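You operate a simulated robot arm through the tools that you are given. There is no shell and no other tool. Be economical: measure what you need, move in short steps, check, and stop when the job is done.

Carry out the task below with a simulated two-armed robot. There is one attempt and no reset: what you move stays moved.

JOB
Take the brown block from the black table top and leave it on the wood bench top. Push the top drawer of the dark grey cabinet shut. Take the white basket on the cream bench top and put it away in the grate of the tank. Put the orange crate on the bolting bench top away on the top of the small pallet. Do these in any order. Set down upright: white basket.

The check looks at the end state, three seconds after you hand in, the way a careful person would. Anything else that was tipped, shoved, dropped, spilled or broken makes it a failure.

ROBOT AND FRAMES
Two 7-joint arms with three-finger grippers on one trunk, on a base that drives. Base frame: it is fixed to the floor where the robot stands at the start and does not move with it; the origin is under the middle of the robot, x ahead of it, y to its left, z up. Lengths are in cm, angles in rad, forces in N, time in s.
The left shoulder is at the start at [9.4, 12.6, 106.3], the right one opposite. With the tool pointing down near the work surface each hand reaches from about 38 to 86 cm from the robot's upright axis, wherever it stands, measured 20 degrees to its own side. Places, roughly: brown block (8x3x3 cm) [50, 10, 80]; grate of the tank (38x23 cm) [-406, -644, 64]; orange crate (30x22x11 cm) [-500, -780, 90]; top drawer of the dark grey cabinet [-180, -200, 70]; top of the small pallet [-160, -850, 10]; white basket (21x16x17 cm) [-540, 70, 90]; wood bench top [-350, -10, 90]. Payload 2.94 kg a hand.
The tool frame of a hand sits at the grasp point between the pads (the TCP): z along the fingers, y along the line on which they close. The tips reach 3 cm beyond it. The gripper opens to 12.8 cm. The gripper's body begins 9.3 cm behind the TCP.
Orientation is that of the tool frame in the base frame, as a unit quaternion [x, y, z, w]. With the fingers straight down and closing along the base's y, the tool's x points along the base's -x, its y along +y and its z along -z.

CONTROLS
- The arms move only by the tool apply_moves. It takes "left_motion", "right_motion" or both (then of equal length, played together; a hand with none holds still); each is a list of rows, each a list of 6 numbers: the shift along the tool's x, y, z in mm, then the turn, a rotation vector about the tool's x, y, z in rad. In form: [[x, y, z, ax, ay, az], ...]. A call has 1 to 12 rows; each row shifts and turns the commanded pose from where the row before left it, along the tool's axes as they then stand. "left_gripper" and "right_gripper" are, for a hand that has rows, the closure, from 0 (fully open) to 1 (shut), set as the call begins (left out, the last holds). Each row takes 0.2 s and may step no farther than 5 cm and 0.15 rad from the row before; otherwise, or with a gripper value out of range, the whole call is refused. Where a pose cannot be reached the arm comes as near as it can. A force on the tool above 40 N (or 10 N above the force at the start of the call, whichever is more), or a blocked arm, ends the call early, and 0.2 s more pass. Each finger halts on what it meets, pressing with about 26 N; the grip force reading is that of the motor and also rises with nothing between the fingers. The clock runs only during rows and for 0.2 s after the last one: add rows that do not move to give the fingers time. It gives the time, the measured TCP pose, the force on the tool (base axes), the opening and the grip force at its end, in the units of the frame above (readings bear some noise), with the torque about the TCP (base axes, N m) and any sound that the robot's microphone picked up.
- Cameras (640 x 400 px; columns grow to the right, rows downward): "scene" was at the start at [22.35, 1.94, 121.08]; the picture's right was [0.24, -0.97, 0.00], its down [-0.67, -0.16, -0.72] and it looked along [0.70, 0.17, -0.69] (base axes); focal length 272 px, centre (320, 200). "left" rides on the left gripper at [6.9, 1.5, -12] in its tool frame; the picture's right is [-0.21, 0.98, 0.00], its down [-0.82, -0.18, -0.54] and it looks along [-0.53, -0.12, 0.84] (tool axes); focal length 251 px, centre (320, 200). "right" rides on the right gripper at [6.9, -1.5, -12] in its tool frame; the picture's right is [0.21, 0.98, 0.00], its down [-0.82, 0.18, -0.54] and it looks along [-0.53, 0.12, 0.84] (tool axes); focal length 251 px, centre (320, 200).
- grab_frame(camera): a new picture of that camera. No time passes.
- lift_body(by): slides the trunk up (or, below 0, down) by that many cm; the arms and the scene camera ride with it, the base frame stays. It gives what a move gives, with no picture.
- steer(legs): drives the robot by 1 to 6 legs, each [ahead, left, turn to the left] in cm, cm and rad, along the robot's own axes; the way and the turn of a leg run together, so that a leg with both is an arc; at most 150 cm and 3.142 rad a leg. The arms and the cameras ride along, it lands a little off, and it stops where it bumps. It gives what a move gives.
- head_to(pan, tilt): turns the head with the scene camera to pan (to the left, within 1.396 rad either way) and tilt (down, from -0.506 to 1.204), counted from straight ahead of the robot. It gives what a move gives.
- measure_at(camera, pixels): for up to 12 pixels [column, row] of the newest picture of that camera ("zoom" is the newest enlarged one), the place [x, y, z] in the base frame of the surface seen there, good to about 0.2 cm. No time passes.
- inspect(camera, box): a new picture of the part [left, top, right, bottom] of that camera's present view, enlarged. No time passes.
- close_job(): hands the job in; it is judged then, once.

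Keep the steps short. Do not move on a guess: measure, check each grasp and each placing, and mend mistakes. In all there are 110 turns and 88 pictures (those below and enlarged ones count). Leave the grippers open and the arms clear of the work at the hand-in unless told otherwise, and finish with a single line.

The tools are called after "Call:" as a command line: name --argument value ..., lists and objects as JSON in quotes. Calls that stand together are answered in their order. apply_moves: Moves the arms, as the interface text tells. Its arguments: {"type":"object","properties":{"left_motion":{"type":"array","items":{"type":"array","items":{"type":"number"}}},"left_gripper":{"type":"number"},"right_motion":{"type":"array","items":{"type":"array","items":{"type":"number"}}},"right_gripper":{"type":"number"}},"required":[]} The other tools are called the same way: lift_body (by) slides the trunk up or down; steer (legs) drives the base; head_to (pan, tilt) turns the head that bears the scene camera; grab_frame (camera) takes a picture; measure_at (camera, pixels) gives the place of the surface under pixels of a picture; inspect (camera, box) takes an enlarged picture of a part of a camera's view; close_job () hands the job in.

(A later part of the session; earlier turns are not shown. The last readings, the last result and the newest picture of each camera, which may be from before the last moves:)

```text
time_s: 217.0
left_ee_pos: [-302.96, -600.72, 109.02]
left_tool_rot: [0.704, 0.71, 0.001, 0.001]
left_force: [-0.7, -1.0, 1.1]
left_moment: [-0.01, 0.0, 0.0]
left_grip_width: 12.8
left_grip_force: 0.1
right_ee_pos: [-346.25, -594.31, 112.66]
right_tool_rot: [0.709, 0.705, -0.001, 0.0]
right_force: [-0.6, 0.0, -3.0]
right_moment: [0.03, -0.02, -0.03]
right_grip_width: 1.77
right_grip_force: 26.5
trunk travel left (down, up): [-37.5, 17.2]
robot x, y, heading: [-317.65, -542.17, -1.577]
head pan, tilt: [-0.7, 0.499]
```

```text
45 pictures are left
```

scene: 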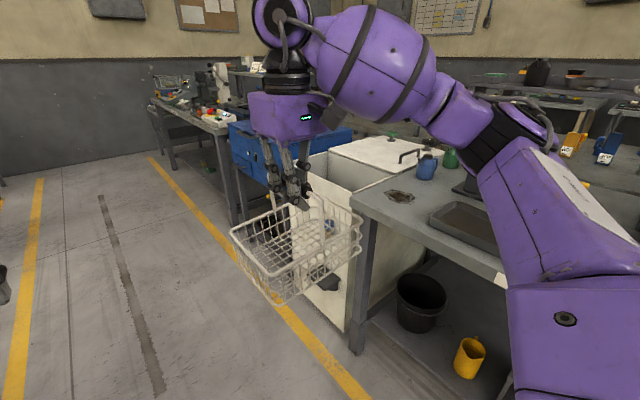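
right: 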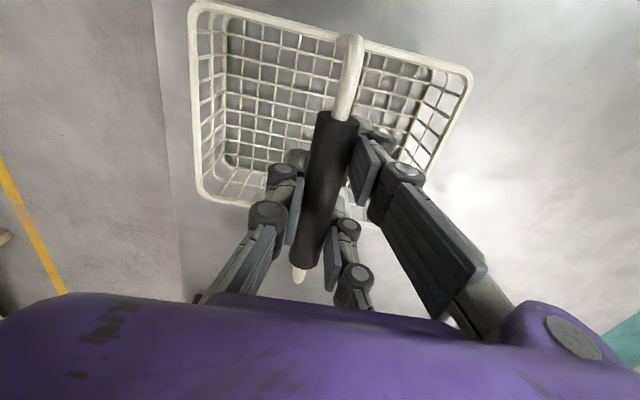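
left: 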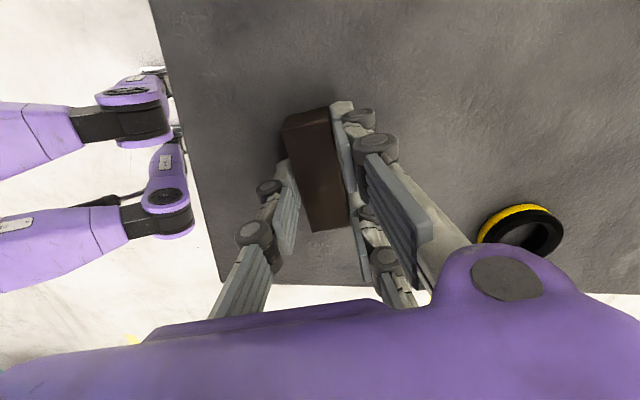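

The tank is the white-sided tub behind the basket. I'll drive on to y≈−665, turn right to face it, and look down into it.

Call:
steer --legs '[[125, 0, 0], [0, 0, -1.565]]'

Call:
head_to --pan -0.15 --tilt 0.7

Call:
grab_frame --camera "scene"

```text
time_s: 227.1
left_ee_pos: [-378.4, -677.99, 108.99]
left_tool_rot: [1.0, -0.009, 0.001, 0.002]
left_force: [-0.2, -0.1, -0.3]
left_moment: [0.0, -0.04, 0.02]
left_grip_width: 12.82
left_grip_force: 0.0
right_ee_pos: [-370.76, -634.92, 112.66]
right_tool_rot: [1.0, -0.017, -0.001, 0.0]
right_force: [0.3, 0.2, -2.2]
right_moment: [-0.01, -0.03, 0.0]
right_grip_width: 1.79
right_grip_force: 26.0
trunk travel left (down, up): [-37.5, 17.2]
robot x, y, heading: [-318.64, -665.33, 3.108]
head pan, tilt: [-0.7, 0.499]
```

```text
time_s: 228.1
left_ee_pos: [-378.32, -677.97, 108.96]
left_tool_rot: [1.0, -0.009, 0.001, 0.002]
left_force: [0.5, -0.3, 0.7]
left_moment: [0.03, -0.04, -0.03]
left_grip_width: 12.81
left_grip_force: 0.0
right_ee_pos: [-370.7, -634.97, 112.59]
right_tool_rot: [1.0, -0.016, -0.001, 0.0]
right_force: [-0.9, 0.2, -3.4]
right_moment: [-0.06, 0.01, -0.03]
right_grip_width: 1.77
right_grip_force: 26.0
trunk travel left (down, up): [-37.5, 17.2]
robot x, y, heading: [-319.1, -664.79, 3.108]
head pan, tilt: [-0.15, 0.7]
```

```text
44 pictures are left
```

scene: 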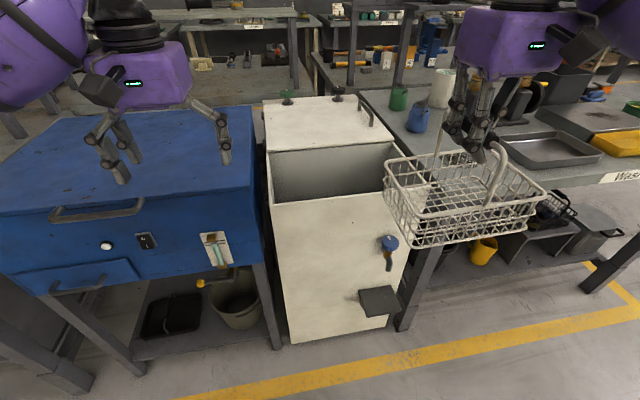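

The white tub's opening is at (333,172). I'll measure its rim and inside.

Call:
measure_at --camera "scene" --pixels '[[272, 202], [385, 190], [272, 150], [392, 143], [330, 148], [330, 170], [330, 192], [285, 180], [378, 170], [330, 200], [330, 130], [420, 120]]'

Call:
inspect --camera "scene" --box '[250, 90, 420, 210]'

```text
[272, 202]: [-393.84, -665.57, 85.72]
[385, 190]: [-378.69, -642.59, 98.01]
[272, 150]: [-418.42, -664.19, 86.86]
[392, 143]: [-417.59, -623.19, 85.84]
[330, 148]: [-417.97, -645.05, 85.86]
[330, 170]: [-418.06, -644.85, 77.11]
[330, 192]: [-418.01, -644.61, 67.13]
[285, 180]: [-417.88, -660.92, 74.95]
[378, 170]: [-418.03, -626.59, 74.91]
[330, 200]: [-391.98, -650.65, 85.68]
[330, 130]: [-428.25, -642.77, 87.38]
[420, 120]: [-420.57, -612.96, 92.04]
```

```text
3.33 times, centred on (335, 150) of scene
```

zoom: 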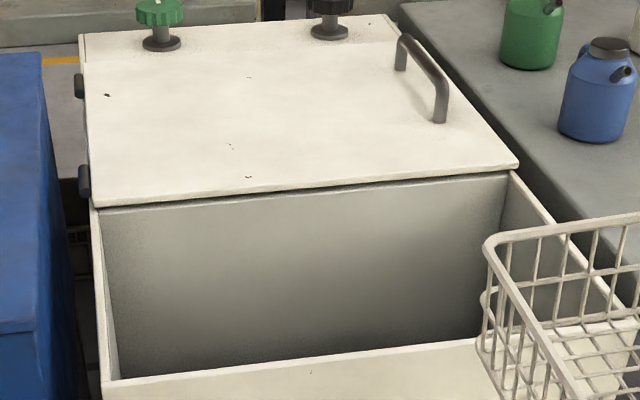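

The opening is x −394…−418 and y −664…−623, rim at 86. The basket's 21 cm side already lies along the 40 cm side. I'll drive 15 cm closer, then move the basket over the centre (−406, −644) at full height.

Call:
steer --legs '[[15, 0, 0]]'

```text
time_s: 229.4
left_ee_pos: [-393.41, -677.57, 109.06]
left_tool_rot: [1.0, -0.006, 0.001, 0.001]
left_force: [-0.2, 0.6, 0.1]
left_moment: [-0.03, 0.0, 0.03]
left_grip_width: 12.78
left_grip_force: 0.0
right_ee_pos: [-385.8, -634.56, 112.74]
right_tool_rot: [1.0, -0.015, -0.001, 0.0]
right_force: [0.2, -0.4, -3.3]
right_moment: [-0.03, -0.04, 0.03]
right_grip_width: 1.77
right_grip_force: 25.8
trunk travel left (down, up): [-37.5, 17.2]
robot x, y, heading: [-334.0, -664.61, 3.12]
head pan, tilt: [-0.15, 0.7]
```

I'll move the basket over the opening and square it by 0.03 rad.

Call:
apply_moves --right_motion '[[-40.2, 19.6, 0, 0, 0, 0], [-40.2, 19.6, 0, 0, 0, 0], [-40.2, 19.6, 0, 0, 0, 0], [-40.2, 19.6, 0, 0, 0, 0], [-40.2, 19.6, 0, 0, 0, 0], [0, 0, 0, 0, 0, -0.03], [0, 0, 0, 0, 0, 0]]'

Call:
grab_frame --camera "right"

Call:
grab_frame --camera "scene"

```text
time_s: 231.1
left_ee_pos: [-393.38, -677.61, 108.91]
left_tool_rot: [1.0, -0.008, 0.001, 0.001]
left_force: [-0.9, -0.6, -0.1]
left_moment: [0.0, -0.02, 0.04]
left_grip_width: 12.82
left_grip_force: 0.0
right_ee_pos: [-406.24, -643.89, 112.39]
right_tool_rot: [1.0, 0.0, -0.001, -0.001]
right_force: [-0.7, -0.1, -3.2]
right_moment: [-0.02, -0.02, -0.01]
right_grip_width: 1.77
right_grip_force: 25.9
trunk travel left (down, up): [-37.5, 17.2]
robot x, y, heading: [-334.2, -664.44, 3.11]
head pan, tilt: [-0.15, 0.7]
```

```text
42 pictures are left
```

right: 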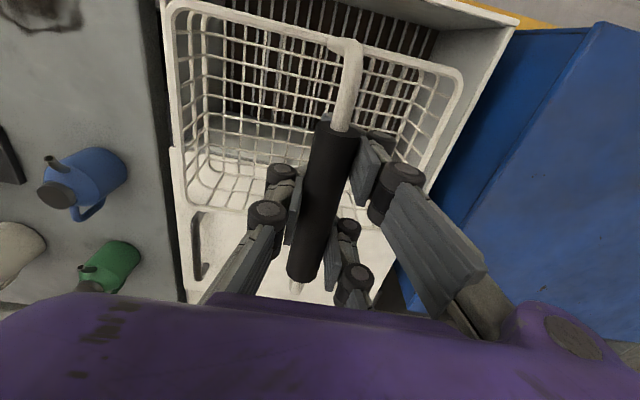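

```text
41 pictures are left
```

scene: 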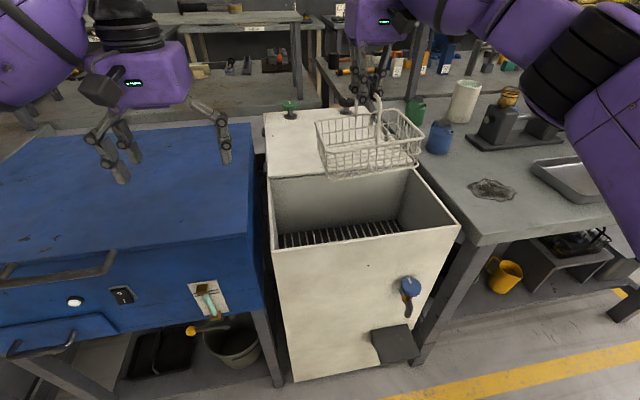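

The grate is visible at (340,235). I'll measure it, the tub rim and the basket's edges before lowering.

Call:
measure_at --camera "scene" --pixels '[[340, 235], [300, 240], [390, 228], [275, 252], [455, 228], [365, 240], [330, 178], [420, 165], [322, 124], [420, 150]]'

Call:
measure_at --camera "right" --pixels '[[200, 12], [452, 70], [185, 190], [440, 180], [170, 10], [500, 40], [345, 60]]'

Call:
inspect --camera "scene" --box '[250, 90, 470, 260]'

```text
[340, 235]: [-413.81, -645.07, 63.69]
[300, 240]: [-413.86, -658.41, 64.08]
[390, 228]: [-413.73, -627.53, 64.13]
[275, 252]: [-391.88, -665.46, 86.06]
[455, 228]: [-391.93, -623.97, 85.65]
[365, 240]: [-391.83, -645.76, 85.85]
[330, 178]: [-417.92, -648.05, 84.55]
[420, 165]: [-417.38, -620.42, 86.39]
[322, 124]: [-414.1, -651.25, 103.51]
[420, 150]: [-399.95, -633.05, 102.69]
```

```text
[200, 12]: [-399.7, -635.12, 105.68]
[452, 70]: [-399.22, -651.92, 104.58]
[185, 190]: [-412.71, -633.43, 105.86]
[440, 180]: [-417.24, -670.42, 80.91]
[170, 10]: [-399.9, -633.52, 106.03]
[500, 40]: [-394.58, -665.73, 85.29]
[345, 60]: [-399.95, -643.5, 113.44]
```

```text
2.35 times, centred on (360, 175) of scene
```

zoom: 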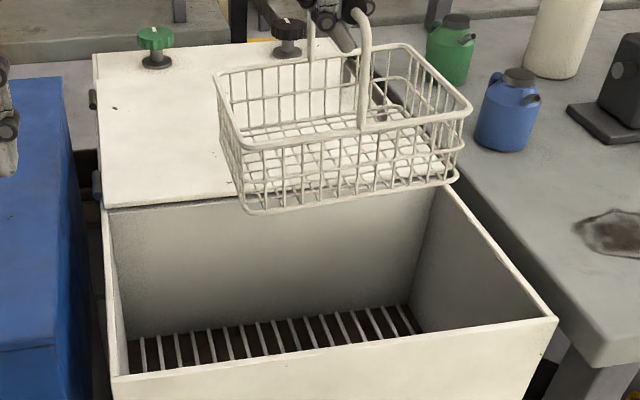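

The grate is at z 64 and the basket lies inside the opening's outline with 5 cm margins front and back. I'll lower 28 cm, then check the force.

Call:
apply_moves --right_motion '[[0, 0, 35, 0, 0, 0], [0, 0, 35, 0, 0, 0], [0, 0, 35, 0, 0, 0], [0, 0, 35, 0, 0, 0], [0, 0, 35, 0, 0, 0], [0, 0, 35, 0, 0, 0], [0, 0, 35, 0, 0, 0], [0, 0, 35, 0, 0, 0], [0, 0, 20, 0, 0, 0], [0, 0, 0, 0, 0, 0]]'

```text
time_s: 233.2
left_ee_pos: [-393.31, -677.65, 109.02]
left_tool_rot: [1.0, -0.007, 0.001, 0.002]
left_force: [0.6, 0.1, 0.2]
left_moment: [-0.01, 0.04, 0.01]
left_grip_width: 12.77
left_grip_force: 0.0
right_ee_pos: [-406.38, -643.96, 82.79]
right_tool_rot: [1.0, 0.0, -0.001, 0.0]
right_force: [0.0, -1.0, -2.5]
right_moment: [-0.04, 0.03, 0.02]
right_grip_width: 1.78
right_grip_force: 26.0
trunk travel left (down, up): [-37.5, 17.2]
robot x, y, heading: [-334.2, -664.36, 3.111]
head pan, tilt: [-0.15, 0.7]
```

No contact so far; the bottom should be about 3 cm above the grate. I'll lower slowly until it touches.

Call:
apply_moves --right_motion '[[0, 0, 10, 0, 0, 0], [0, 0, 8, 0, 0, 0], [0, 0, 5, 0, 0, 0], [0, 0, 4, 0, 0, 0], [0, 0, 3, 0, 0, 0], [0, 0, 2, 0, 0, 0], [0, 0, 0, 0, 0, 0]]'

Call:
grab_frame --camera "scene"

```text
time_s: 234.8
left_ee_pos: [-393.32, -677.59, 109.03]
left_tool_rot: [1.0, -0.009, 0.002, 0.002]
left_force: [0.2, 0.3, 0.0]
left_moment: [0.01, 0.02, 0.02]
left_grip_width: 12.77
left_grip_force: 0.1
right_ee_pos: [-406.26, -643.89, 79.45]
right_tool_rot: [1.0, 0.0, 0.0, 0.0]
right_force: [0.0, 0.3, -3.2]
right_moment: [-0.03, 0.02, 0.02]
right_grip_width: 1.77
right_grip_force: 25.7
trunk travel left (down, up): [-37.5, 17.2]
robot x, y, heading: [-334.29, -664.83, 3.115]
head pan, tilt: [-0.15, 0.7]
```

```text
39 pictures are left
```

scene: 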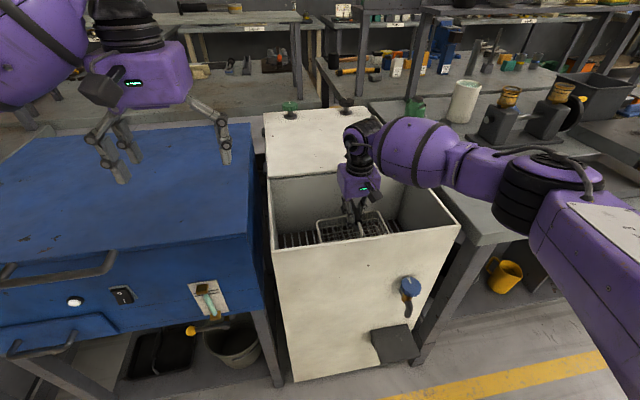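

Still hanging by the force reading. I'll continue down in 2 mm steps until contact.

Call:
apply_moves --right_motion '[[0, 0, 2, 0, 0, 0], [0, 0, 2, 0, 0, 0], [0, 0, 2, 0, 0, 0], [0, 0, 0, 0, 0, 0]]'

```text
time_s: 235.8
left_ee_pos: [-393.3, -677.7, 109.06]
left_tool_rot: [1.0, -0.007, 0.001, 0.002]
left_force: [0.7, 0.7, -0.1]
left_moment: [0.02, -0.01, 0.01]
left_grip_width: 12.78
left_grip_force: 0.0
right_ee_pos: [-406.31, -643.68, 78.9]
right_tool_rot: [1.0, 0.001, -0.001, 0.0]
right_force: [0.0, 0.6, -1.5]
right_moment: [-0.13, 0.2, -0.07]
right_grip_width: 1.8
right_grip_force: 25.8
trunk travel left (down, up): [-37.5, 17.2]
robot x, y, heading: [-334.23, -664.65, 3.111]
head pan, tilt: [-0.15, 0.7]
```

The moment is changing, so one side touches. I'll go 3 mm more.

Call:
apply_moves --right_motion '[[0, 0, 1.5, 0, 0, 0], [0, 0, 1.5, 0, 0, 0], [0, 0, 0, 0, 0, 0]]'

```text
time_s: 236.7
left_ee_pos: [-393.22, -677.5, 108.99]
left_tool_rot: [1.0, -0.008, 0.001, 0.002]
left_force: [0.0, -0.2, -0.7]
left_moment: [0.04, 0.03, 0.0]
left_grip_width: 12.78
left_grip_force: 0.0
right_ee_pos: [-406.19, -643.72, 78.53]
right_tool_rot: [1.0, 0.001, -0.001, 0.0]
right_force: [-0.8, 1.6, 1.8]
right_moment: [-0.04, 0.03, -0.03]
right_grip_width: 1.75
right_grip_force: 26.4
trunk travel left (down, up): [-37.5, 17.2]
robot x, y, heading: [-333.58, -664.6, 3.108]
head pan, tilt: [-0.15, 0.7]
```

The basket's weight is on the grate. I'll open and then rise straight up.

Call:
apply_moves --right_motion '[[0, 0, 0, 0, 0, 0], [0, 0, 0, 0, 0, 0], [0, 0, 0, 0, 0, 0], [0, 0, 0, 0, 0, 0], [0, 0, 0, 0, 0, 0], [0, 0, 0, 0, 0, 0]]' --right_gripper 0

Call:
apply_moves --right_motion '[[0, 0, -15, 0, 0, 0], [0, 0, -30, 0, 0, 0], [0, 0, -40, 0, 0, 0], [0, 0, -45, 0, 0, 0], [0, 0, -45, 0, 0, 0], [0, 0, -45, 0, 0, 0], [0, 0, -45, 0, 0, 0], [50, 0, 0, 0, 0, 0], [50, 0, 0, 0, 0, 0], [50, 0, 0, 0, 0, 0], [50, 0, 0, 0, 0, 0], [0, 0, 0, 0, 0, 0]]'

Call:
inspect --camera "scene" --box '[250, 90, 470, 260]'

```text
time_s: 238.1
left_ee_pos: [-393.34, -677.57, 109.04]
left_tool_rot: [1.0, -0.007, 0.001, 0.002]
left_force: [0.4, -0.2, 0.8]
left_moment: [0.01, -0.03, -0.01]
left_grip_width: 12.79
left_grip_force: 0.0
right_ee_pos: [-406.22, -643.78, 78.67]
right_tool_rot: [1.0, 0.0, 0.0, 0.0]
right_force: [-0.1, -1.6, 0.2]
right_moment: [0.02, 0.02, 0.0]
right_grip_width: 12.81
right_grip_force: 0.1
trunk travel left (down, up): [-37.5, 17.2]
robot x, y, heading: [-333.96, -664.8, 3.112]
head pan, tilt: [-0.15, 0.7]
```

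```text
time_s: 240.7
left_ee_pos: [-393.42, -677.56, 108.94]
left_tool_rot: [1.0, -0.007, 0.001, 0.002]
left_force: [-0.1, 0.5, 0.3]
left_moment: [0.04, -0.03, 0.0]
left_grip_width: 12.79
left_grip_force: 0.1
right_ee_pos: [-386.49, -644.13, 104.98]
right_tool_rot: [1.0, 0.0, 0.0, 0.001]
right_force: [0.1, -0.6, -0.3]
right_moment: [-0.01, -0.02, 0.02]
right_grip_width: 12.82
right_grip_force: 0.1
trunk travel left (down, up): [-37.5, 17.2]
robot x, y, heading: [-334.06, -664.61, 3.112]
head pan, tilt: [-0.15, 0.7]
```

```text
2.35 times, centred on (360, 175) of scene
```

zoom: 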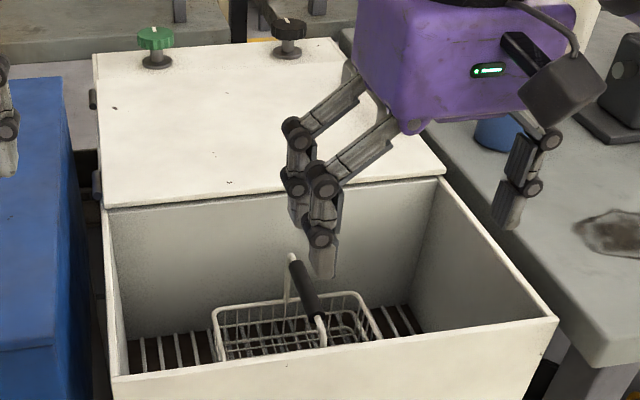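

The basket stands upright on the grate. Now the orange crate: I'll back off 22 cm and look left.

Call:
steer --legs '[[-24, 0, 0]]'

Call:
head_to --pan 0.65 --tilt 0.35

Call:
grab_frame --camera "scene"

```text
time_s: 242.4
left_ee_pos: [-369.28, -678.79, 108.89]
left_tool_rot: [1.0, -0.003, 0.001, 0.002]
left_force: [-0.4, 0.8, 0.4]
left_moment: [0.0, 0.02, 0.02]
left_grip_width: 12.78
left_grip_force: 0.0
right_ee_pos: [-362.83, -645.19, 105.03]
right_tool_rot: [1.0, 0.004, 0.0, 0.0]
right_force: [0.6, 0.1, -0.6]
right_moment: [0.01, -0.01, 0.02]
right_grip_width: 12.76
right_grip_force: 0.0
trunk travel left (down, up): [-37.5, 17.2]
robot x, y, heading: [-310.46, -664.95, 3.121]
head pan, tilt: [-0.15, 0.7]
```

```text
time_s: 243.6
left_ee_pos: [-369.4, -678.71, 108.97]
left_tool_rot: [1.0, -0.003, 0.001, 0.002]
left_force: [0.2, -0.3, 0.0]
left_moment: [-0.02, 0.02, 0.0]
left_grip_width: 12.78
left_grip_force: 0.2
right_ee_pos: [-362.85, -645.15, 105.04]
right_tool_rot: [1.0, 0.004, 0.0, 0.0]
right_force: [0.1, 0.6, -0.7]
right_moment: [0.02, 0.0, 0.03]
right_grip_width: 12.78
right_grip_force: 0.1
trunk travel left (down, up): [-37.5, 17.2]
robot x, y, heading: [-310.04, -665.46, 3.123]
head pan, tilt: [0.649, 0.351]
```

```text
37 pictures are left
```

scene: 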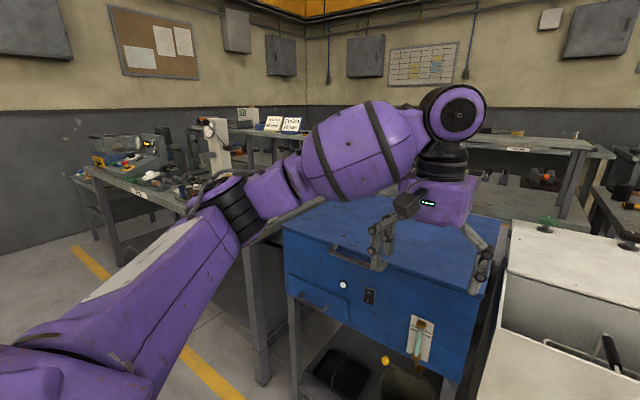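

The crate is hidden by my arm. I'll sidestep left along the aisle by 125 cm and look across the bench.

Call:
measure_at --camera "scene" --pixels '[[90, 260], [195, 360], [115, 260], [90, 175], [150, 200], [260, 370], [350, 150], [230, 155], [20, 250]]'

Call:
steer --legs '[[0, 125, 0]]'

Call:
head_to --pan 0.1 --tilt 0.45

Call:
grab_frame --camera "scene"

```text
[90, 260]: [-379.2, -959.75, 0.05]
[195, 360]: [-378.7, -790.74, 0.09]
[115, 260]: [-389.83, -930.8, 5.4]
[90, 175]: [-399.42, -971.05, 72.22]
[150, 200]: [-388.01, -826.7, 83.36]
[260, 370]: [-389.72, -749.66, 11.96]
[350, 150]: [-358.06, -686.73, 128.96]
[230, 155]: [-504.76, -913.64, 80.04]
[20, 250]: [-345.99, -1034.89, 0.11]
```

```text
time_s: 254.8
left_ee_pos: [-370.83, -805.83, 108.95]
left_tool_rot: [1.0, 0.005, 0.001, 0.001]
left_force: [0.5, -0.4, 0.1]
left_moment: [0.0, 0.02, -0.01]
left_grip_width: 12.81
left_grip_force: 0.0
right_ee_pos: [-364.86, -772.04, 105.11]
right_tool_rot: [1.0, 0.012, 0.0, 0.0]
right_force: [0.5, 0.4, -0.9]
right_moment: [-0.01, 0.01, -0.02]
right_grip_width: 12.78
right_grip_force: 0.1
trunk travel left (down, up): [-37.5, 17.2]
robot x, y, heading: [-312.06, -791.42, 3.136]
head pan, tilt: [0.649, 0.351]
```

```text
time_s: 255.8
left_ee_pos: [-370.83, -805.71, 108.86]
left_tool_rot: [1.0, 0.006, 0.001, 0.002]
left_force: [0.1, -0.1, -0.5]
left_moment: [-0.01, 0.0, -0.02]
left_grip_width: 12.8
left_grip_force: 0.0
right_ee_pos: [-364.91, -772.08, 104.95]
right_tool_rot: [1.0, 0.013, -0.001, 0.0]
right_force: [0.5, -0.6, 0.8]
right_moment: [0.01, 0.04, 0.0]
right_grip_width: 12.81
right_grip_force: 0.0
trunk travel left (down, up): [-37.5, 17.2]
robot x, y, heading: [-312.06, -791.38, 3.141]
head pan, tilt: [0.099, 0.45]
```

```text
36 pictures are left
```

scene: 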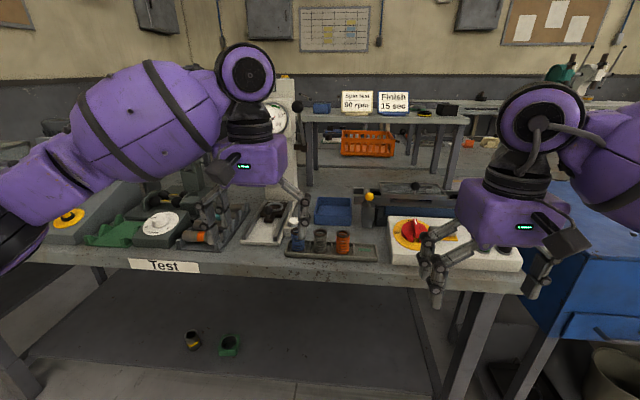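

The orange crate is at (367,142), on another bench behind this Test bench, partly under a raised shelf. I'll measure and enlarge.

Call:
measure_at --camera "scene" --pixels '[[345, 140], [392, 142], [367, 150], [367, 132], [345, 152], [390, 155], [320, 118], [450, 118], [390, 190], [360, 175], [420, 160], [440, 195]]'

Call:
inspect --camera "scene" --box '[260, 80, 500, 230]'

```text
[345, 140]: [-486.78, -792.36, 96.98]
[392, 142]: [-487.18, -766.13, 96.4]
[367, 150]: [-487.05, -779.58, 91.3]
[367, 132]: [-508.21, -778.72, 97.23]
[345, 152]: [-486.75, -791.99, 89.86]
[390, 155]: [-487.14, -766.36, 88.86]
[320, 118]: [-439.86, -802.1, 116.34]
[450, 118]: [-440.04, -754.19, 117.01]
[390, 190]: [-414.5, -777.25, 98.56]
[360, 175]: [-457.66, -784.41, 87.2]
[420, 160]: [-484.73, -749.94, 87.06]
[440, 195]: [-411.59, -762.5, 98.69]
```

```text
2.67 times, centred on (380, 155) of scene
```

zoom: 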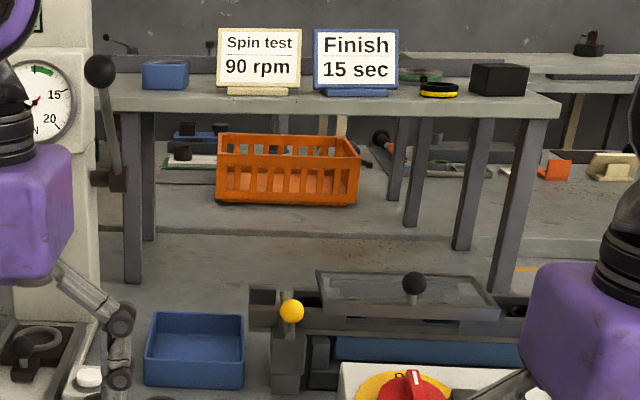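

The crate stands on a bench behind the Test bench, at x −487…−509, so it must be reached from the west side. I'll go back up the aisle to the open floor north of these benches and look west.

Call:
steer --legs '[[0, -145, 0], [0, -145, 0], [0, -65, 0]]'

Call:
head_to --pan 0.1 --tilt 0.3

Call:
grab_frame --camera "scene"

```text
time_s: 287.0
left_ee_pos: [-359.94, -447.63, 109.08]
left_tool_rot: [1.0, -0.013, 0.001, 0.002]
left_force: [0.4, 0.8, 0.7]
left_moment: [0.01, 0.01, -0.03]
left_grip_width: 12.8
left_grip_force: 0.1
right_ee_pos: [-352.62, -414.22, 104.94]
right_tool_rot: [1.0, -0.006, -0.001, 0.0]
right_force: [0.2, 0.7, -0.7]
right_moment: [-0.01, 0.0, 0.01]
right_grip_width: 12.8
right_grip_force: 0.2
trunk travel left (down, up): [-37.5, 17.2]
robot x, y, heading: [-300.06, -435.42, 3.1]
head pan, tilt: [0.099, 0.45]
```

```text
time_s: 287.7
left_ee_pos: [-359.8, -447.71, 108.92]
left_tool_rot: [1.0, -0.013, 0.001, 0.002]
left_force: [0.3, -0.4, 0.9]
left_moment: [-0.03, -0.01, 0.01]
left_grip_width: 12.83
left_grip_force: 0.1
right_ee_pos: [-352.48, -414.13, 105.03]
right_tool_rot: [1.0, -0.006, -0.001, 0.0]
right_force: [-0.7, -0.4, -0.2]
right_moment: [0.0, 0.01, -0.02]
right_grip_width: 12.8
right_grip_force: 0.0
trunk travel left (down, up): [-37.5, 17.2]
robot x, y, heading: [-300.38, -435.49, 3.097]
head pan, tilt: [0.099, 0.3]
```

```text
34 pictures are left
```

scene: 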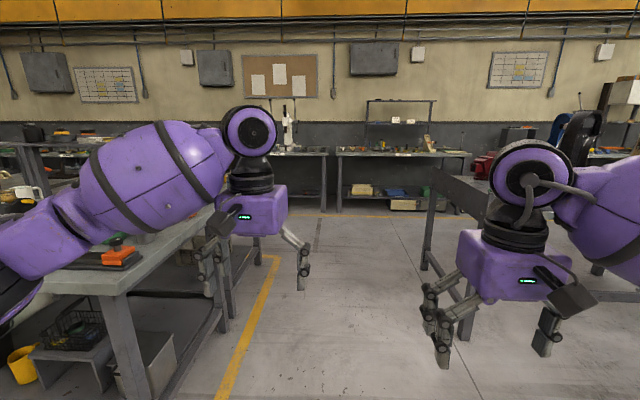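

Call:
measure_at --camera "scene" --pixels '[[275, 258], [230, 370], [385, 215], [325, 210], [420, 265], [468, 340], [145, 340], [215, 310], [330, 152], [460, 215], [355, 235], [435, 180]]'

```text
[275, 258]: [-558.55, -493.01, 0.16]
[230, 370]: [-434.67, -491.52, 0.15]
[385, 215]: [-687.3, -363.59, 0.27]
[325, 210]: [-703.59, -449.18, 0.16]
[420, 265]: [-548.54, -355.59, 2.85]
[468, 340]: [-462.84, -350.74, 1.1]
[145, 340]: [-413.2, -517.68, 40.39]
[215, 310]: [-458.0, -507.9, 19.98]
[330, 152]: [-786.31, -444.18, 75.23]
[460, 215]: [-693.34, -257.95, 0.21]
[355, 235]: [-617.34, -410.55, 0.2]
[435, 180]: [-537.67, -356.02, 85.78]
```

The passage west between y −493 and −350 is clear. I'll straighten, drive west to x≈−610, turn left to face south, and look along the corridor.

Call:
steer --legs '[[0, 0, 0.045], [150, 0, 0], [155, 0, 0], [0, 0, 1.57]]'

Call:
head_to --pan 0.15 --tilt 0.3

Call:
grab_frame --camera "scene"

```text
refused: 155 is not a number from -150 to 150
```

```text
time_s: 288.3
left_ee_pos: [-359.72, -447.65, 109.04]
left_tool_rot: [1.0, -0.013, 0.002, 0.002]
left_force: [-0.1, 0.0, 1.2]
left_moment: [-0.01, 0.0, 0.01]
left_grip_width: 12.79
left_grip_force: 0.1
right_ee_pos: [-352.73, -414.3, 105.07]
right_tool_rot: [1.0, -0.005, -0.001, 0.0]
right_force: [0.4, -0.3, -0.2]
right_moment: [0.04, -0.01, 0.01]
right_grip_width: 12.8
right_grip_force: 0.1
trunk travel left (down, up): [-37.5, 17.2]
robot x, y, heading: [-300.4, -435.45, 3.106]
head pan, tilt: [0.15, 0.3]
```

```text
33 pictures are left
```

scene: 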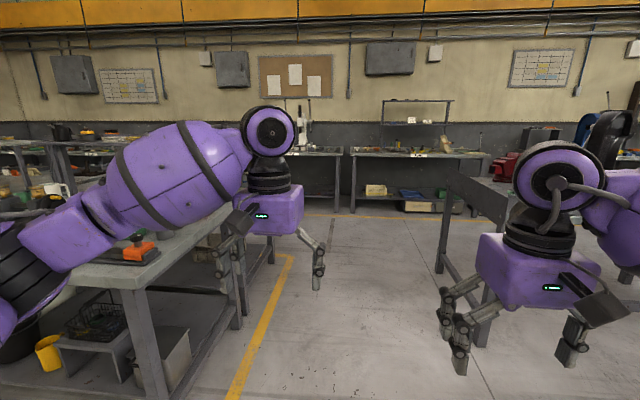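

A leg was over the 150 limit. I'll repeat with shorter legs, and save pictures until it is done.

Call:
steer --legs '[[0, 0, 0.04], [150, 0, 0], [150, 0, 0], [0, 0, 1.57]]'

Call:
grab_frame --camera "scene"

```text
time_s: 307.1
left_ee_pos: [-590.3, -498.64, 108.96]
left_tool_rot: [0.71, 0.704, 0.002, 0.001]
left_force: [0.7, -0.4, -0.4]
left_moment: [0.0, 0.01, 0.04]
left_grip_width: 12.78
left_grip_force: 0.1
right_ee_pos: [-623.66, -492.02, 105.02]
right_tool_rot: [0.705, 0.709, -0.001, 0.0]
right_force: [0.5, -0.4, -0.2]
right_moment: [0.0, -0.01, -0.01]
right_grip_width: 12.79
right_grip_force: 0.1
trunk travel left (down, up): [-37.5, 17.2]
robot x, y, heading: [-603.79, -439.23, -1.59]
head pan, tilt: [0.15, 0.3]
```

```text
32 pictures are left
```

scene: 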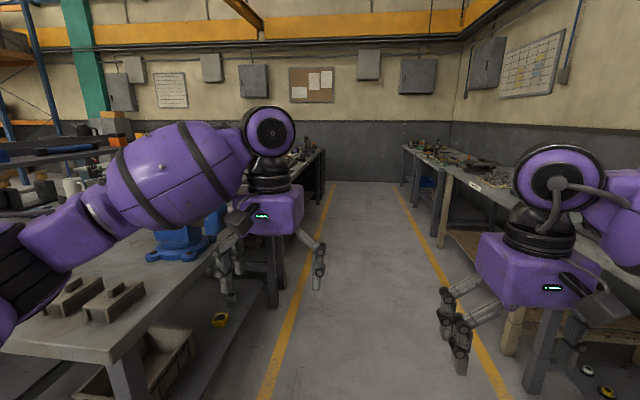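

The corridor runs south. I'll measure its lines and bench edges.

Call:
measure_at --camera "scene" --pixels '[[282, 340], [470, 330], [318, 220], [430, 240], [205, 270], [540, 220], [110, 355], [320, 170], [300, 165], [545, 320]]'

```text
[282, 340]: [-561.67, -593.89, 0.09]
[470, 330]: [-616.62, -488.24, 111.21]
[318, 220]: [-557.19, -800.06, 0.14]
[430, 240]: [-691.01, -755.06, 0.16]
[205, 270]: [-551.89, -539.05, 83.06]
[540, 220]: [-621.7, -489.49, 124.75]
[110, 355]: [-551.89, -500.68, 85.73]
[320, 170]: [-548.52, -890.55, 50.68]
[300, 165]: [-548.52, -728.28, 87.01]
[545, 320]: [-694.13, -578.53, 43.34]
```

The bench edge is at x≈−550, the crate's centre at (−498, −779). I'll drive down the corridor to y≈−779, keeping x≈−615, and turn left to face east.

Call:
steer --legs '[[0, -10, 0.02], [120, 0, 0], [120, 0, 0], [100, 0, 0], [0, 0, 1.57]]'

Call:
head_to --pan 0.0 --tilt 0.5

Call:
grab_frame --camera "scene"

```text
time_s: 328.5
left_ee_pos: [-565.48, -766.06, 109.04]
left_tool_rot: [0.02, 1.0, 0.002, -0.001]
left_force: [0.2, 0.1, -0.1]
left_moment: [0.0, 0.02, -0.01]
left_grip_width: 12.83
left_grip_force: 0.0
right_ee_pos: [-573.04, -799.54, 105.05]
right_tool_rot: [0.012, 1.0, 0.0, 0.001]
right_force: [-0.5, 0.4, 0.6]
right_moment: [0.0, 0.01, -0.01]
right_grip_width: 12.8
right_grip_force: 0.1
trunk travel left (down, up): [-37.5, 17.2]
robot x, y, heading: [-624.95, -777.52, -0.056]
head pan, tilt: [0.15, 0.3]
```

```text
time_s: 329.3
left_ee_pos: [-565.51, -766.09, 108.97]
left_tool_rot: [0.02, 1.0, 0.002, 0.0]
left_force: [-0.9, 0.5, -0.2]
left_moment: [0.04, -0.01, -0.01]
left_grip_width: 12.81
left_grip_force: 0.0
right_ee_pos: [-573.17, -799.47, 105.06]
right_tool_rot: [0.013, 1.0, 0.0, 0.0]
right_force: [0.3, 0.0, -0.2]
right_moment: [0.04, 0.0, 0.01]
right_grip_width: 12.8
right_grip_force: 0.0
trunk travel left (down, up): [-37.5, 17.2]
robot x, y, heading: [-625.12, -777.74, -0.052]
head pan, tilt: [0.0, 0.499]
```

```text
31 pictures are left
```

scene: 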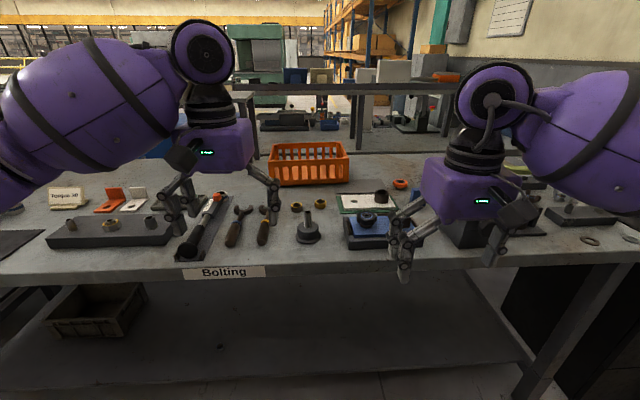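

The crate is at (308,165), with small tools between it and the bench edge. I'll measure its corners and the tools' heights.

Call:
inspect --camera "scene" --box '[240, 120, 440, 250]'

Call:
measure_at --camera "zoom" --pixels '[[92, 92], [330, 120], [90, 115], [332, 95], [330, 90], [120, 75], [215, 110], [210, 290], [430, 230], [480, 195]]'

```text
3.08 times, centred on (340, 185) of scene
```

zoom: 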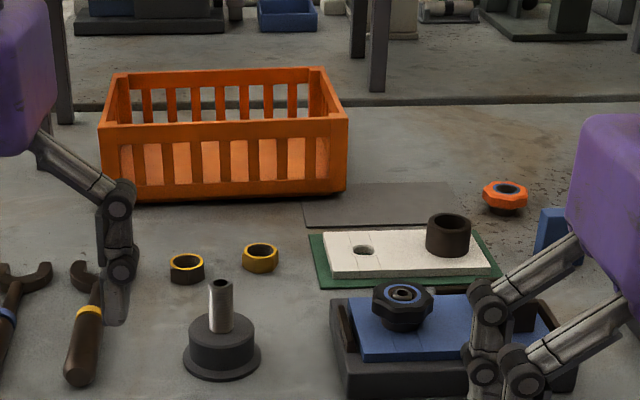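

```text
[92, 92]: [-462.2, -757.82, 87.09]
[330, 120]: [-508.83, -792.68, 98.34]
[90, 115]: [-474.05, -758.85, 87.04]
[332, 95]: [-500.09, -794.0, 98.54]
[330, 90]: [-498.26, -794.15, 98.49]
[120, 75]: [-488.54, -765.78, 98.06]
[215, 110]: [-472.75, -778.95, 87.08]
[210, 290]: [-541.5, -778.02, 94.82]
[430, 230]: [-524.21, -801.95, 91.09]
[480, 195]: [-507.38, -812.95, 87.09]
```

I'll measure the end rims of the crate directly.

Call:
measure_at --camera "zoom" --pixels '[[104, 124], [345, 118], [110, 95], [114, 80], [333, 100], [326, 78], [320, 71], [122, 73], [340, 180], [107, 190], [225, 125], [313, 90]]'

```text
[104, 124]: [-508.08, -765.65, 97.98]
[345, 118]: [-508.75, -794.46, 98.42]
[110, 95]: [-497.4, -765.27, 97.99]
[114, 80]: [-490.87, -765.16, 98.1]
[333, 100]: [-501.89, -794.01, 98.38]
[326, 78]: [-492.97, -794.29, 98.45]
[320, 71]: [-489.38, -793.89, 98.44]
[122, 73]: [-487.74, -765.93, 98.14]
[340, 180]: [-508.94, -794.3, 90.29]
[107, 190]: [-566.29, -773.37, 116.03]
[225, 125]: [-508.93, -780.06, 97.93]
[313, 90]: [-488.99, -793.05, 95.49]
```

The crate spans x −509…−487 and y −795…−764.6, rim at 98.3. I'll square up and drive 47 cm closer.

Call:
steer --legs '[[0, 0, 0.053], [47, -2, 0]]'

```text
time_s: 332.4
left_ee_pos: [-519.99, -765.41, 109.08]
left_tool_rot: [-0.005, 1.0, 0.001, -0.001]
left_force: [0.1, 0.2, 0.3]
left_moment: [-0.02, 0.01, 0.02]
left_grip_width: 12.8
left_grip_force: 0.0
right_ee_pos: [-525.96, -799.12, 105.0]
right_tool_rot: [-0.012, 1.0, 0.0, 0.001]
right_force: [-0.2, -1.3, -0.8]
right_moment: [-0.01, 0.02, 0.02]
right_grip_width: 12.8
right_grip_force: 0.1
trunk travel left (down, up): [-37.5, 17.2]
robot x, y, heading: [-579.05, -779.72, -0.005]
head pan, tilt: [0.0, 0.499]
```

Now I'll bring both hands over the end walls at height, and check with the cameras.

Call:
apply_moves --left_motion '[[-36.3, 0, 0, 0, 0, 0], [-36.3, 0, 0, 0, 0, 0], [-36.3, 0, 0, 0, 0, 0], [-36.3, 0, 0, 0, 0, 0], [-36.3, 0, 0, 0, 0, 0], [-36.3, 0, 0, 0, 0, 0.01], [0, 0, 0, 0, 0, 0]]' --right_motion '[[-46.5, 7, -6, 0, 0, 0], [-46.5, 7, -6, 0, 0, 0], [-46.5, 7, -6, 0, 0, 0], [-46.5, 7, -6, 0, 0, 0], [-46.5, 7, -6, 0, 0, 0], [-46.5, 7, -6, 0, 0, 0.024], [0, 0, 0, 0, 0, 0]]' --left_gripper 0 --right_gripper 0

Call:
grab_frame --camera "left"

Call:
grab_frame --camera "right"

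```text
time_s: 334.1
left_ee_pos: [-499.11, -764.82, 108.98]
left_tool_rot: [0.0, 1.0, 0.003, -0.001]
left_force: [1.0, -0.2, -0.2]
left_moment: [0.02, 0.05, 0.01]
left_grip_width: 12.8
left_grip_force: 0.1
left hand out of reach, approached as far as the arm can: row 6
right_ee_pos: [-499.48, -794.72, 109.1]
right_tool_rot: [0.0, 1.0, 0.0, 0.001]
right_force: [0.2, -0.2, 0.6]
right_moment: [0.04, 0.01, -0.01]
right_grip_width: 12.77
right_grip_force: 0.0
right hand out of reach, approached as far as the arm can: row 6
trunk travel left (down, up): [-37.5, 17.2]
robot x, y, heading: [-578.98, -779.43, -0.003]
head pan, tilt: [0.0, 0.499]
```

```text
29 pictures are left
```

left: 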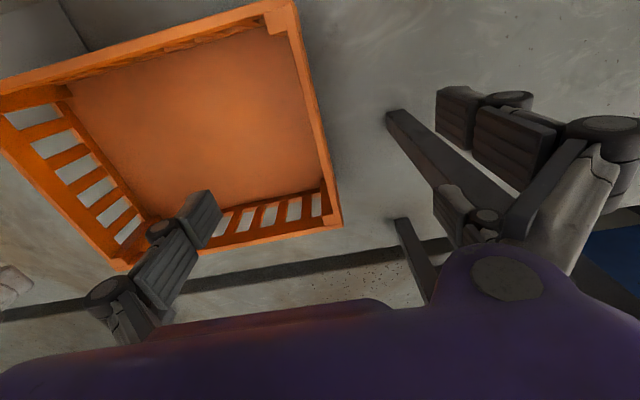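

```text
28 pictures are left
```

right: 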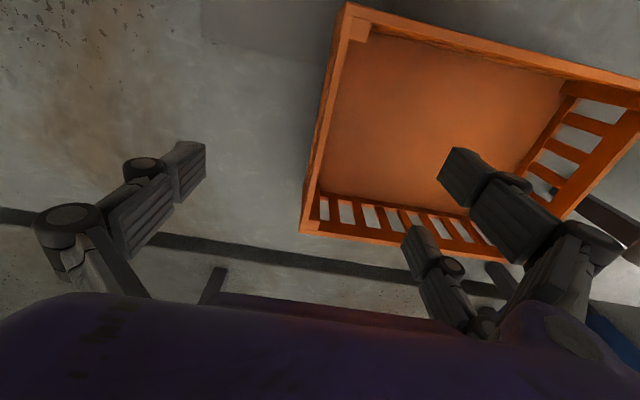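

Both hands hover over the end walls, at the edge of reach at this height; going lower eases that. I'll trim 4 mm each and lower 13 cm so the walls stand between the fingers.

Call:
apply_moves --left_motion '[[0, -4, 20, 0, 0, 0], [0, 0, 30, 0, 0, 0], [0, 0, 30, 0, 0, 0], [0, 0, 30, 0, 0, 0], [0, 0, 22, 0, 0, 0], [0, 0, 0, 0, 0, 0]]' --right_motion '[[0, 4, 20, 0, 0, 0], [0, 0, 30, 0, 0, 0], [0, 0, 30, 0, 0, 0], [0, 0, 30, 0, 0, 0], [0, 0, 22, 0, 0, 0], [0, 0, 0, 0, 0, 0]]'

Call:
grab_frame --camera "scene"

```text
time_s: 335.4
left_ee_pos: [-497.91, -765.24, 95.82]
left_tool_rot: [0.001, 1.0, 0.002, -0.002]
left_force: [-0.9, 0.1, 1.1]
left_moment: [0.01, -0.01, -0.01]
left_grip_width: 12.81
left_grip_force: 0.1
left hand out of reach, approached as far as the arm can: row 2, 3
right_ee_pos: [-499.42, -794.21, 95.93]
right_tool_rot: [0.0, 1.0, -0.001, 0.001]
right_force: [-0.1, -0.1, 0.5]
right_moment: [-0.03, -0.03, 0.02]
right_grip_width: 12.81
right_grip_force: 0.1
trunk travel left (down, up): [-37.5, 17.2]
robot x, y, heading: [-578.79, -780.2, -0.004]
head pan, tilt: [0.0, 0.499]
```

```text
27 pictures are left
```

scene: 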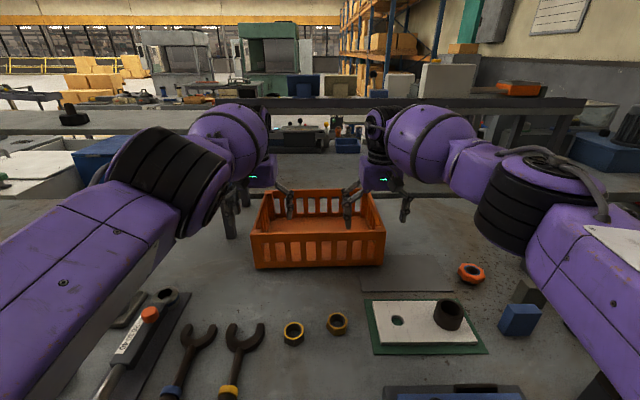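

The fingers straddle both end walls. I'll close both hands together.

Call:
apply_moves --left_motion '[[0, 0, 0, 0, 0, 0], [0, 0, 0, 0, 0, 0], [0, 0, 0, 0, 0, 0], [0, 0, 0, 0, 0, 0], [0, 0, 0, 0, 0, 0], [0, 0, 0, 0, 0, 0]]' --right_motion '[[0, 0, 0, 0, 0, 0], [0, 0, 0, 0, 0, 0], [0, 0, 0, 0, 0, 0], [0, 0, 0, 0, 0, 0], [0, 0, 0, 0, 0, 0], [0, 0, 0, 0, 0, 0]]' --left_gripper 1 --right_gripper 1

```text
time_s: 336.9
left_ee_pos: [-497.84, -765.1, 95.79]
left_tool_rot: [0.0, 1.0, 0.002, -0.002]
left_force: [7.9, 8.5, 0.1]
left_moment: [0.0, -0.04, 1.2]
left_grip_width: 0.81
left_grip_force: 26.2
right_ee_pos: [-499.49, -794.33, 95.81]
right_tool_rot: [0.002, 1.0, -0.001, 0.0]
right_force: [-6.0, -11.5, 1.6]
right_moment: [-0.26, 0.26, 0.95]
right_grip_width: 0.79
right_grip_force: 25.9
trunk travel left (down, up): [-37.5, 17.2]
robot x, y, heading: [-579.04, -779.4, -0.011]
head pan, tilt: [0.0, 0.499]
```

Both walls are held (0.8 cm each). I'll lift with the trunk so that both hands rise alike, by 12 cm.

Call:
lift_body --by 12

Call:
grab_frame --camera "scene"

```text
time_s: 338.4
left_ee_pos: [-498.88, -765.36, 122.58]
left_tool_rot: [0.001, 0.996, 0.0, 0.091]
left_force: [5.6, 1.7, -10.2]
left_moment: [0.93, 0.28, 0.5]
left_grip_width: 1.41
left_grip_force: 26.0
right_ee_pos: [-499.54, -794.09, 117.14]
right_tool_rot: [-0.001, 0.998, 0.0, 0.059]
right_force: [-5.5, -2.4, 4.4]
right_moment: [1.13, -0.55, 1.19]
right_grip_width: 1.5
right_grip_force: 25.7
trunk travel left (down, up): [-49.5, 5.2]
robot x, y, heading: [-579.33, -780.08, -0.01]
head pan, tilt: [0.0, 0.499]
```

```text
26 pictures are left
```

scene: 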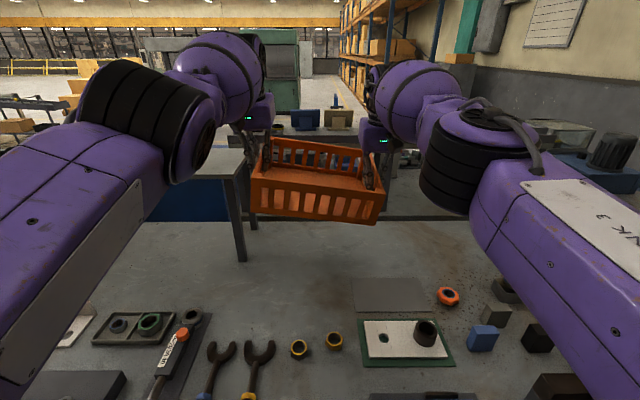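

The trunk lift carried the hands up unevenly: left 122.6, right 117.1, so the crate is tilted about 10°. I'll pull back out of the reach limit while levelling, lowering the left hand and undoing the pitch in small steps.

Call:
apply_moves --left_motion '[[15, 0, 8, 0, 0.03, 0], [15, 0, 8, 0, 0.03, 0], [15, 0, 8, 0, 0.03, 0], [15, 0, 8, 0, 0.03, 0], [15, 0, 8, 0, 0.03, 0], [15, 0, 8, 0, 0.03, 0], [0, 0, 0, 0, 0, 0]]' --right_motion '[[15, 0, 0, 0, 0.02, 0], [15, 0, 0, 0, 0.02, 0], [15, 0, 0, 0, 0.02, 0], [15, 0, 0, 0, 0.02, 0], [15, 0, 0, 0, 0.02, 0], [15, 0, 0, 0, 0.02, 0], [0, 0, 0, 0, 0, 0]]'

Call:
grab_frame --camera "scene"

```text
time_s: 339.9
left_ee_pos: [-502.43, -765.58, 118.14]
left_tool_rot: [0.001, 1.0, 0.0, 0.003]
left_force: [-8.2, 2.5, -4.2]
left_moment: [0.18, -0.14, -1.27]
left_grip_width: 1.45
left_grip_force: 26.3
left hand out of reach, approached as far as the arm can: row 1, 2, 3, 4, 5, 6
right_ee_pos: [-508.7, -794.21, 116.89]
right_tool_rot: [0.0, 1.0, -0.001, 0.001]
right_force: [7.4, -2.5, -0.2]
right_moment: [0.37, 0.17, -1.21]
right_grip_width: 1.45
right_grip_force: 26.2
trunk travel left (down, up): [-49.5, 5.2]
robot x, y, heading: [-578.92, -779.93, -0.006]
head pan, tilt: [0.0, 0.499]
```

```text
25 pictures are left
```

scene: 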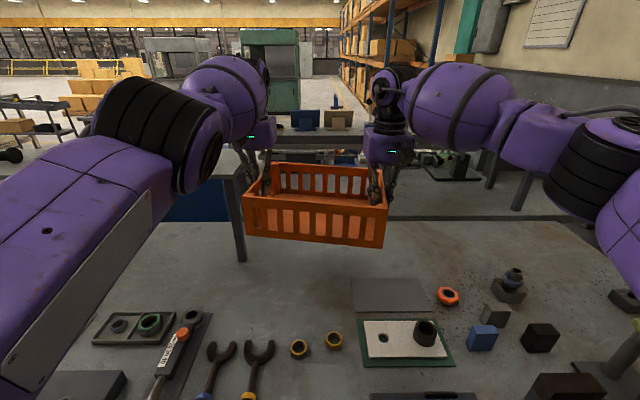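

It's nearly level now, but the left hand lags by 6 cm ahead (yaw). I'll pull the left one back and down while the right holds.

Call:
apply_moves --left_motion '[[12, 0, 3, 0, 0, 0], [12, 0, 3, 0, 0, 0], [12, 0, 3, 0, 0, 0], [12, 0, 3, 0, 0, 0], [12, 0, 2, 0, 0, 0], [3, 0, 0, 0, 0, 0], [0, 0, 0, 0, 0, 0]]' --right_motion '[[0, 0, 0, 0, 0, 0], [0, 0, 0, 0, 0, 0], [0, 0, 0, 0, 0, 0], [0, 0, 0, 0, 0, 0], [0, 0, 0, 0, 0, 0], [0, 0, 0, 0, 0, 0], [0, 0, 0, 0, 0, 0]]'

```text
time_s: 341.6
left_ee_pos: [-502.59, -765.72, 118.02]
left_tool_rot: [0.0, 1.0, 0.0, 0.003]
left_force: [-8.9, -2.0, -2.4]
left_moment: [0.0, 0.31, -1.21]
left_grip_width: 1.43
left_grip_force: 26.5
left hand out of reach, approached as far as the arm can: row 1, 2, 3, 4, 5, 6
right_ee_pos: [-508.53, -794.21, 116.95]
right_tool_rot: [0.0, 1.0, 0.0, 0.001]
right_force: [9.3, 1.8, -1.3]
right_moment: [0.16, -0.22, -1.31]
right_grip_width: 1.47
right_grip_force: 26.1
trunk travel left (down, up): [-49.5, 5.2]
robot x, y, heading: [-578.76, -779.86, -0.007]
head pan, tilt: [0.0, 0.499]
```

The left arm is stuck at a limit in that direction. I'll bring the right hand forward 6 cm to take out the yaw, then lower both together a little.

Call:
apply_moves --left_motion '[[0, 0, 0, 0, 0, 0], [0, 0, 0, 0, 0, 0], [0, 0, 0, 0, 0, 0], [0, 0, 0, 0, 0, 0], [0, 0, 18, 0, 0, 0], [0, 0, 15, 0, 0, 0], [0, 0, 15, 0, 0, 0], [0, 0, 0, 0, 0, 0]]' --right_motion '[[-15, 0, 0, 0, 0, 0], [-15, 0, 0, 0, 0, 0], [-15, 0, 0, 0, 0, 0], [-15, 0, 0, 0, 0, 0], [0, 0, 12, 0, 0, 0], [0, 0, 12, 0, 0, 0], [0, 0, 12, 0, 0, 0], [0, 0, 0, 0, 0, 0]]'

```text
time_s: 343.4
left_ee_pos: [-501.75, -765.48, 113.37]
left_tool_rot: [-0.002, 1.0, 0.003, 0.004]
left_force: [9.3, 29.4, 1.8]
left_moment: [-0.42, -0.47, 1.64]
left_grip_width: 0.94
left_grip_force: 25.5
left hand out of reach, approached as far as the arm can: row 6
right_ee_pos: [-502.63, -794.52, 113.3]
right_tool_rot: [0.001, 1.0, -0.004, 0.001]
right_force: [-9.5, -29.6, -7.0]
right_moment: [-0.77, 0.53, 0.75]
right_grip_width: 0.97
right_grip_force: 26.1
trunk travel left (down, up): [-49.5, 5.2]
robot x, y, heading: [-578.98, -779.96, -0.006]
head pan, tilt: [0.0, 0.499]
```

The crate is now level and square, but squeezed with 29 N. I'll spread the hands 1.5 mm each and pull both back 4 cm in small steps.

Call:
apply_moves --left_motion '[[0, 1.5, 0, 0, 0, 0], [10, 0, 0, 0, 0, 0], [10, 0, 0, 0, 0, 0], [10, 0, 0, 0, 0, 0], [10, 0, 0, 0, 0, 0], [0, 0, 0, 0, 0, 0]]' --right_motion '[[0, -1.5, 0, 0, 0, 0], [10, 0, 0, 0, 0, 0], [10, 0, 0, 0, 0, 0], [10, 0, 0, 0, 0, 0], [10, 0, 0, 0, 0, 0], [0, 0, 0, 0, 0, 0]]'

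```text
time_s: 344.8
left_ee_pos: [-501.97, -765.6, 113.27]
left_tool_rot: [0.001, 1.0, 0.001, 0.003]
left_force: [-5.7, 15.2, 0.3]
left_moment: [-0.16, 1.05, -1.49]
left_grip_width: 1.2
left_grip_force: 25.6
left hand out of reach, approached as far as the arm can: row 2, 3, 4, 5
right_ee_pos: [-506.57, -794.51, 113.22]
right_tool_rot: [0.001, 1.0, -0.001, 0.002]
right_force: [5.8, -15.5, -4.1]
right_moment: [-0.57, -0.88, -1.01]
right_grip_width: 1.14
right_grip_force: 25.8
trunk travel left (down, up): [-49.5, 5.2]
robot x, y, heading: [-578.7, -779.63, -0.006]
head pan, tilt: [0.0, 0.499]
```

The left arm seems stuck straight (a singular pose) and won't start inward with small steps. I'll try one larger 4.5 cm step with it, which would also square the crate to the right hand.

Call:
apply_moves --left_motion '[[45, 0, 0, 0, 0, 0], [0, 0, 0, 0, 0, 0]]' --right_motion '[[0, 0, 0, 0, 0, 0], [0, 0, 0, 0, 0, 0]]'

```text
time_s: 345.4
left_ee_pos: [-502.01, -765.7, 113.91]
left_tool_rot: [0.0, 1.0, 0.002, 0.004]
left_force: [-5.2, 18.3, -2.3]
left_moment: [0.49, 0.26, -1.49]
left_grip_width: 1.13
left_grip_force: 26.1
left hand out of reach, approached as far as the arm can: row 1
right_ee_pos: [-506.59, -794.73, 113.22]
right_tool_rot: [0.001, 1.0, -0.001, 0.0]
right_force: [5.0, -18.9, -2.7]
right_moment: [-0.46, -0.17, -1.01]
right_grip_width: 1.15
right_grip_force: 25.6
trunk travel left (down, up): [-49.5, 5.2]
robot x, y, heading: [-578.79, -779.71, -0.003]
head pan, tilt: [0.0, 0.499]
```

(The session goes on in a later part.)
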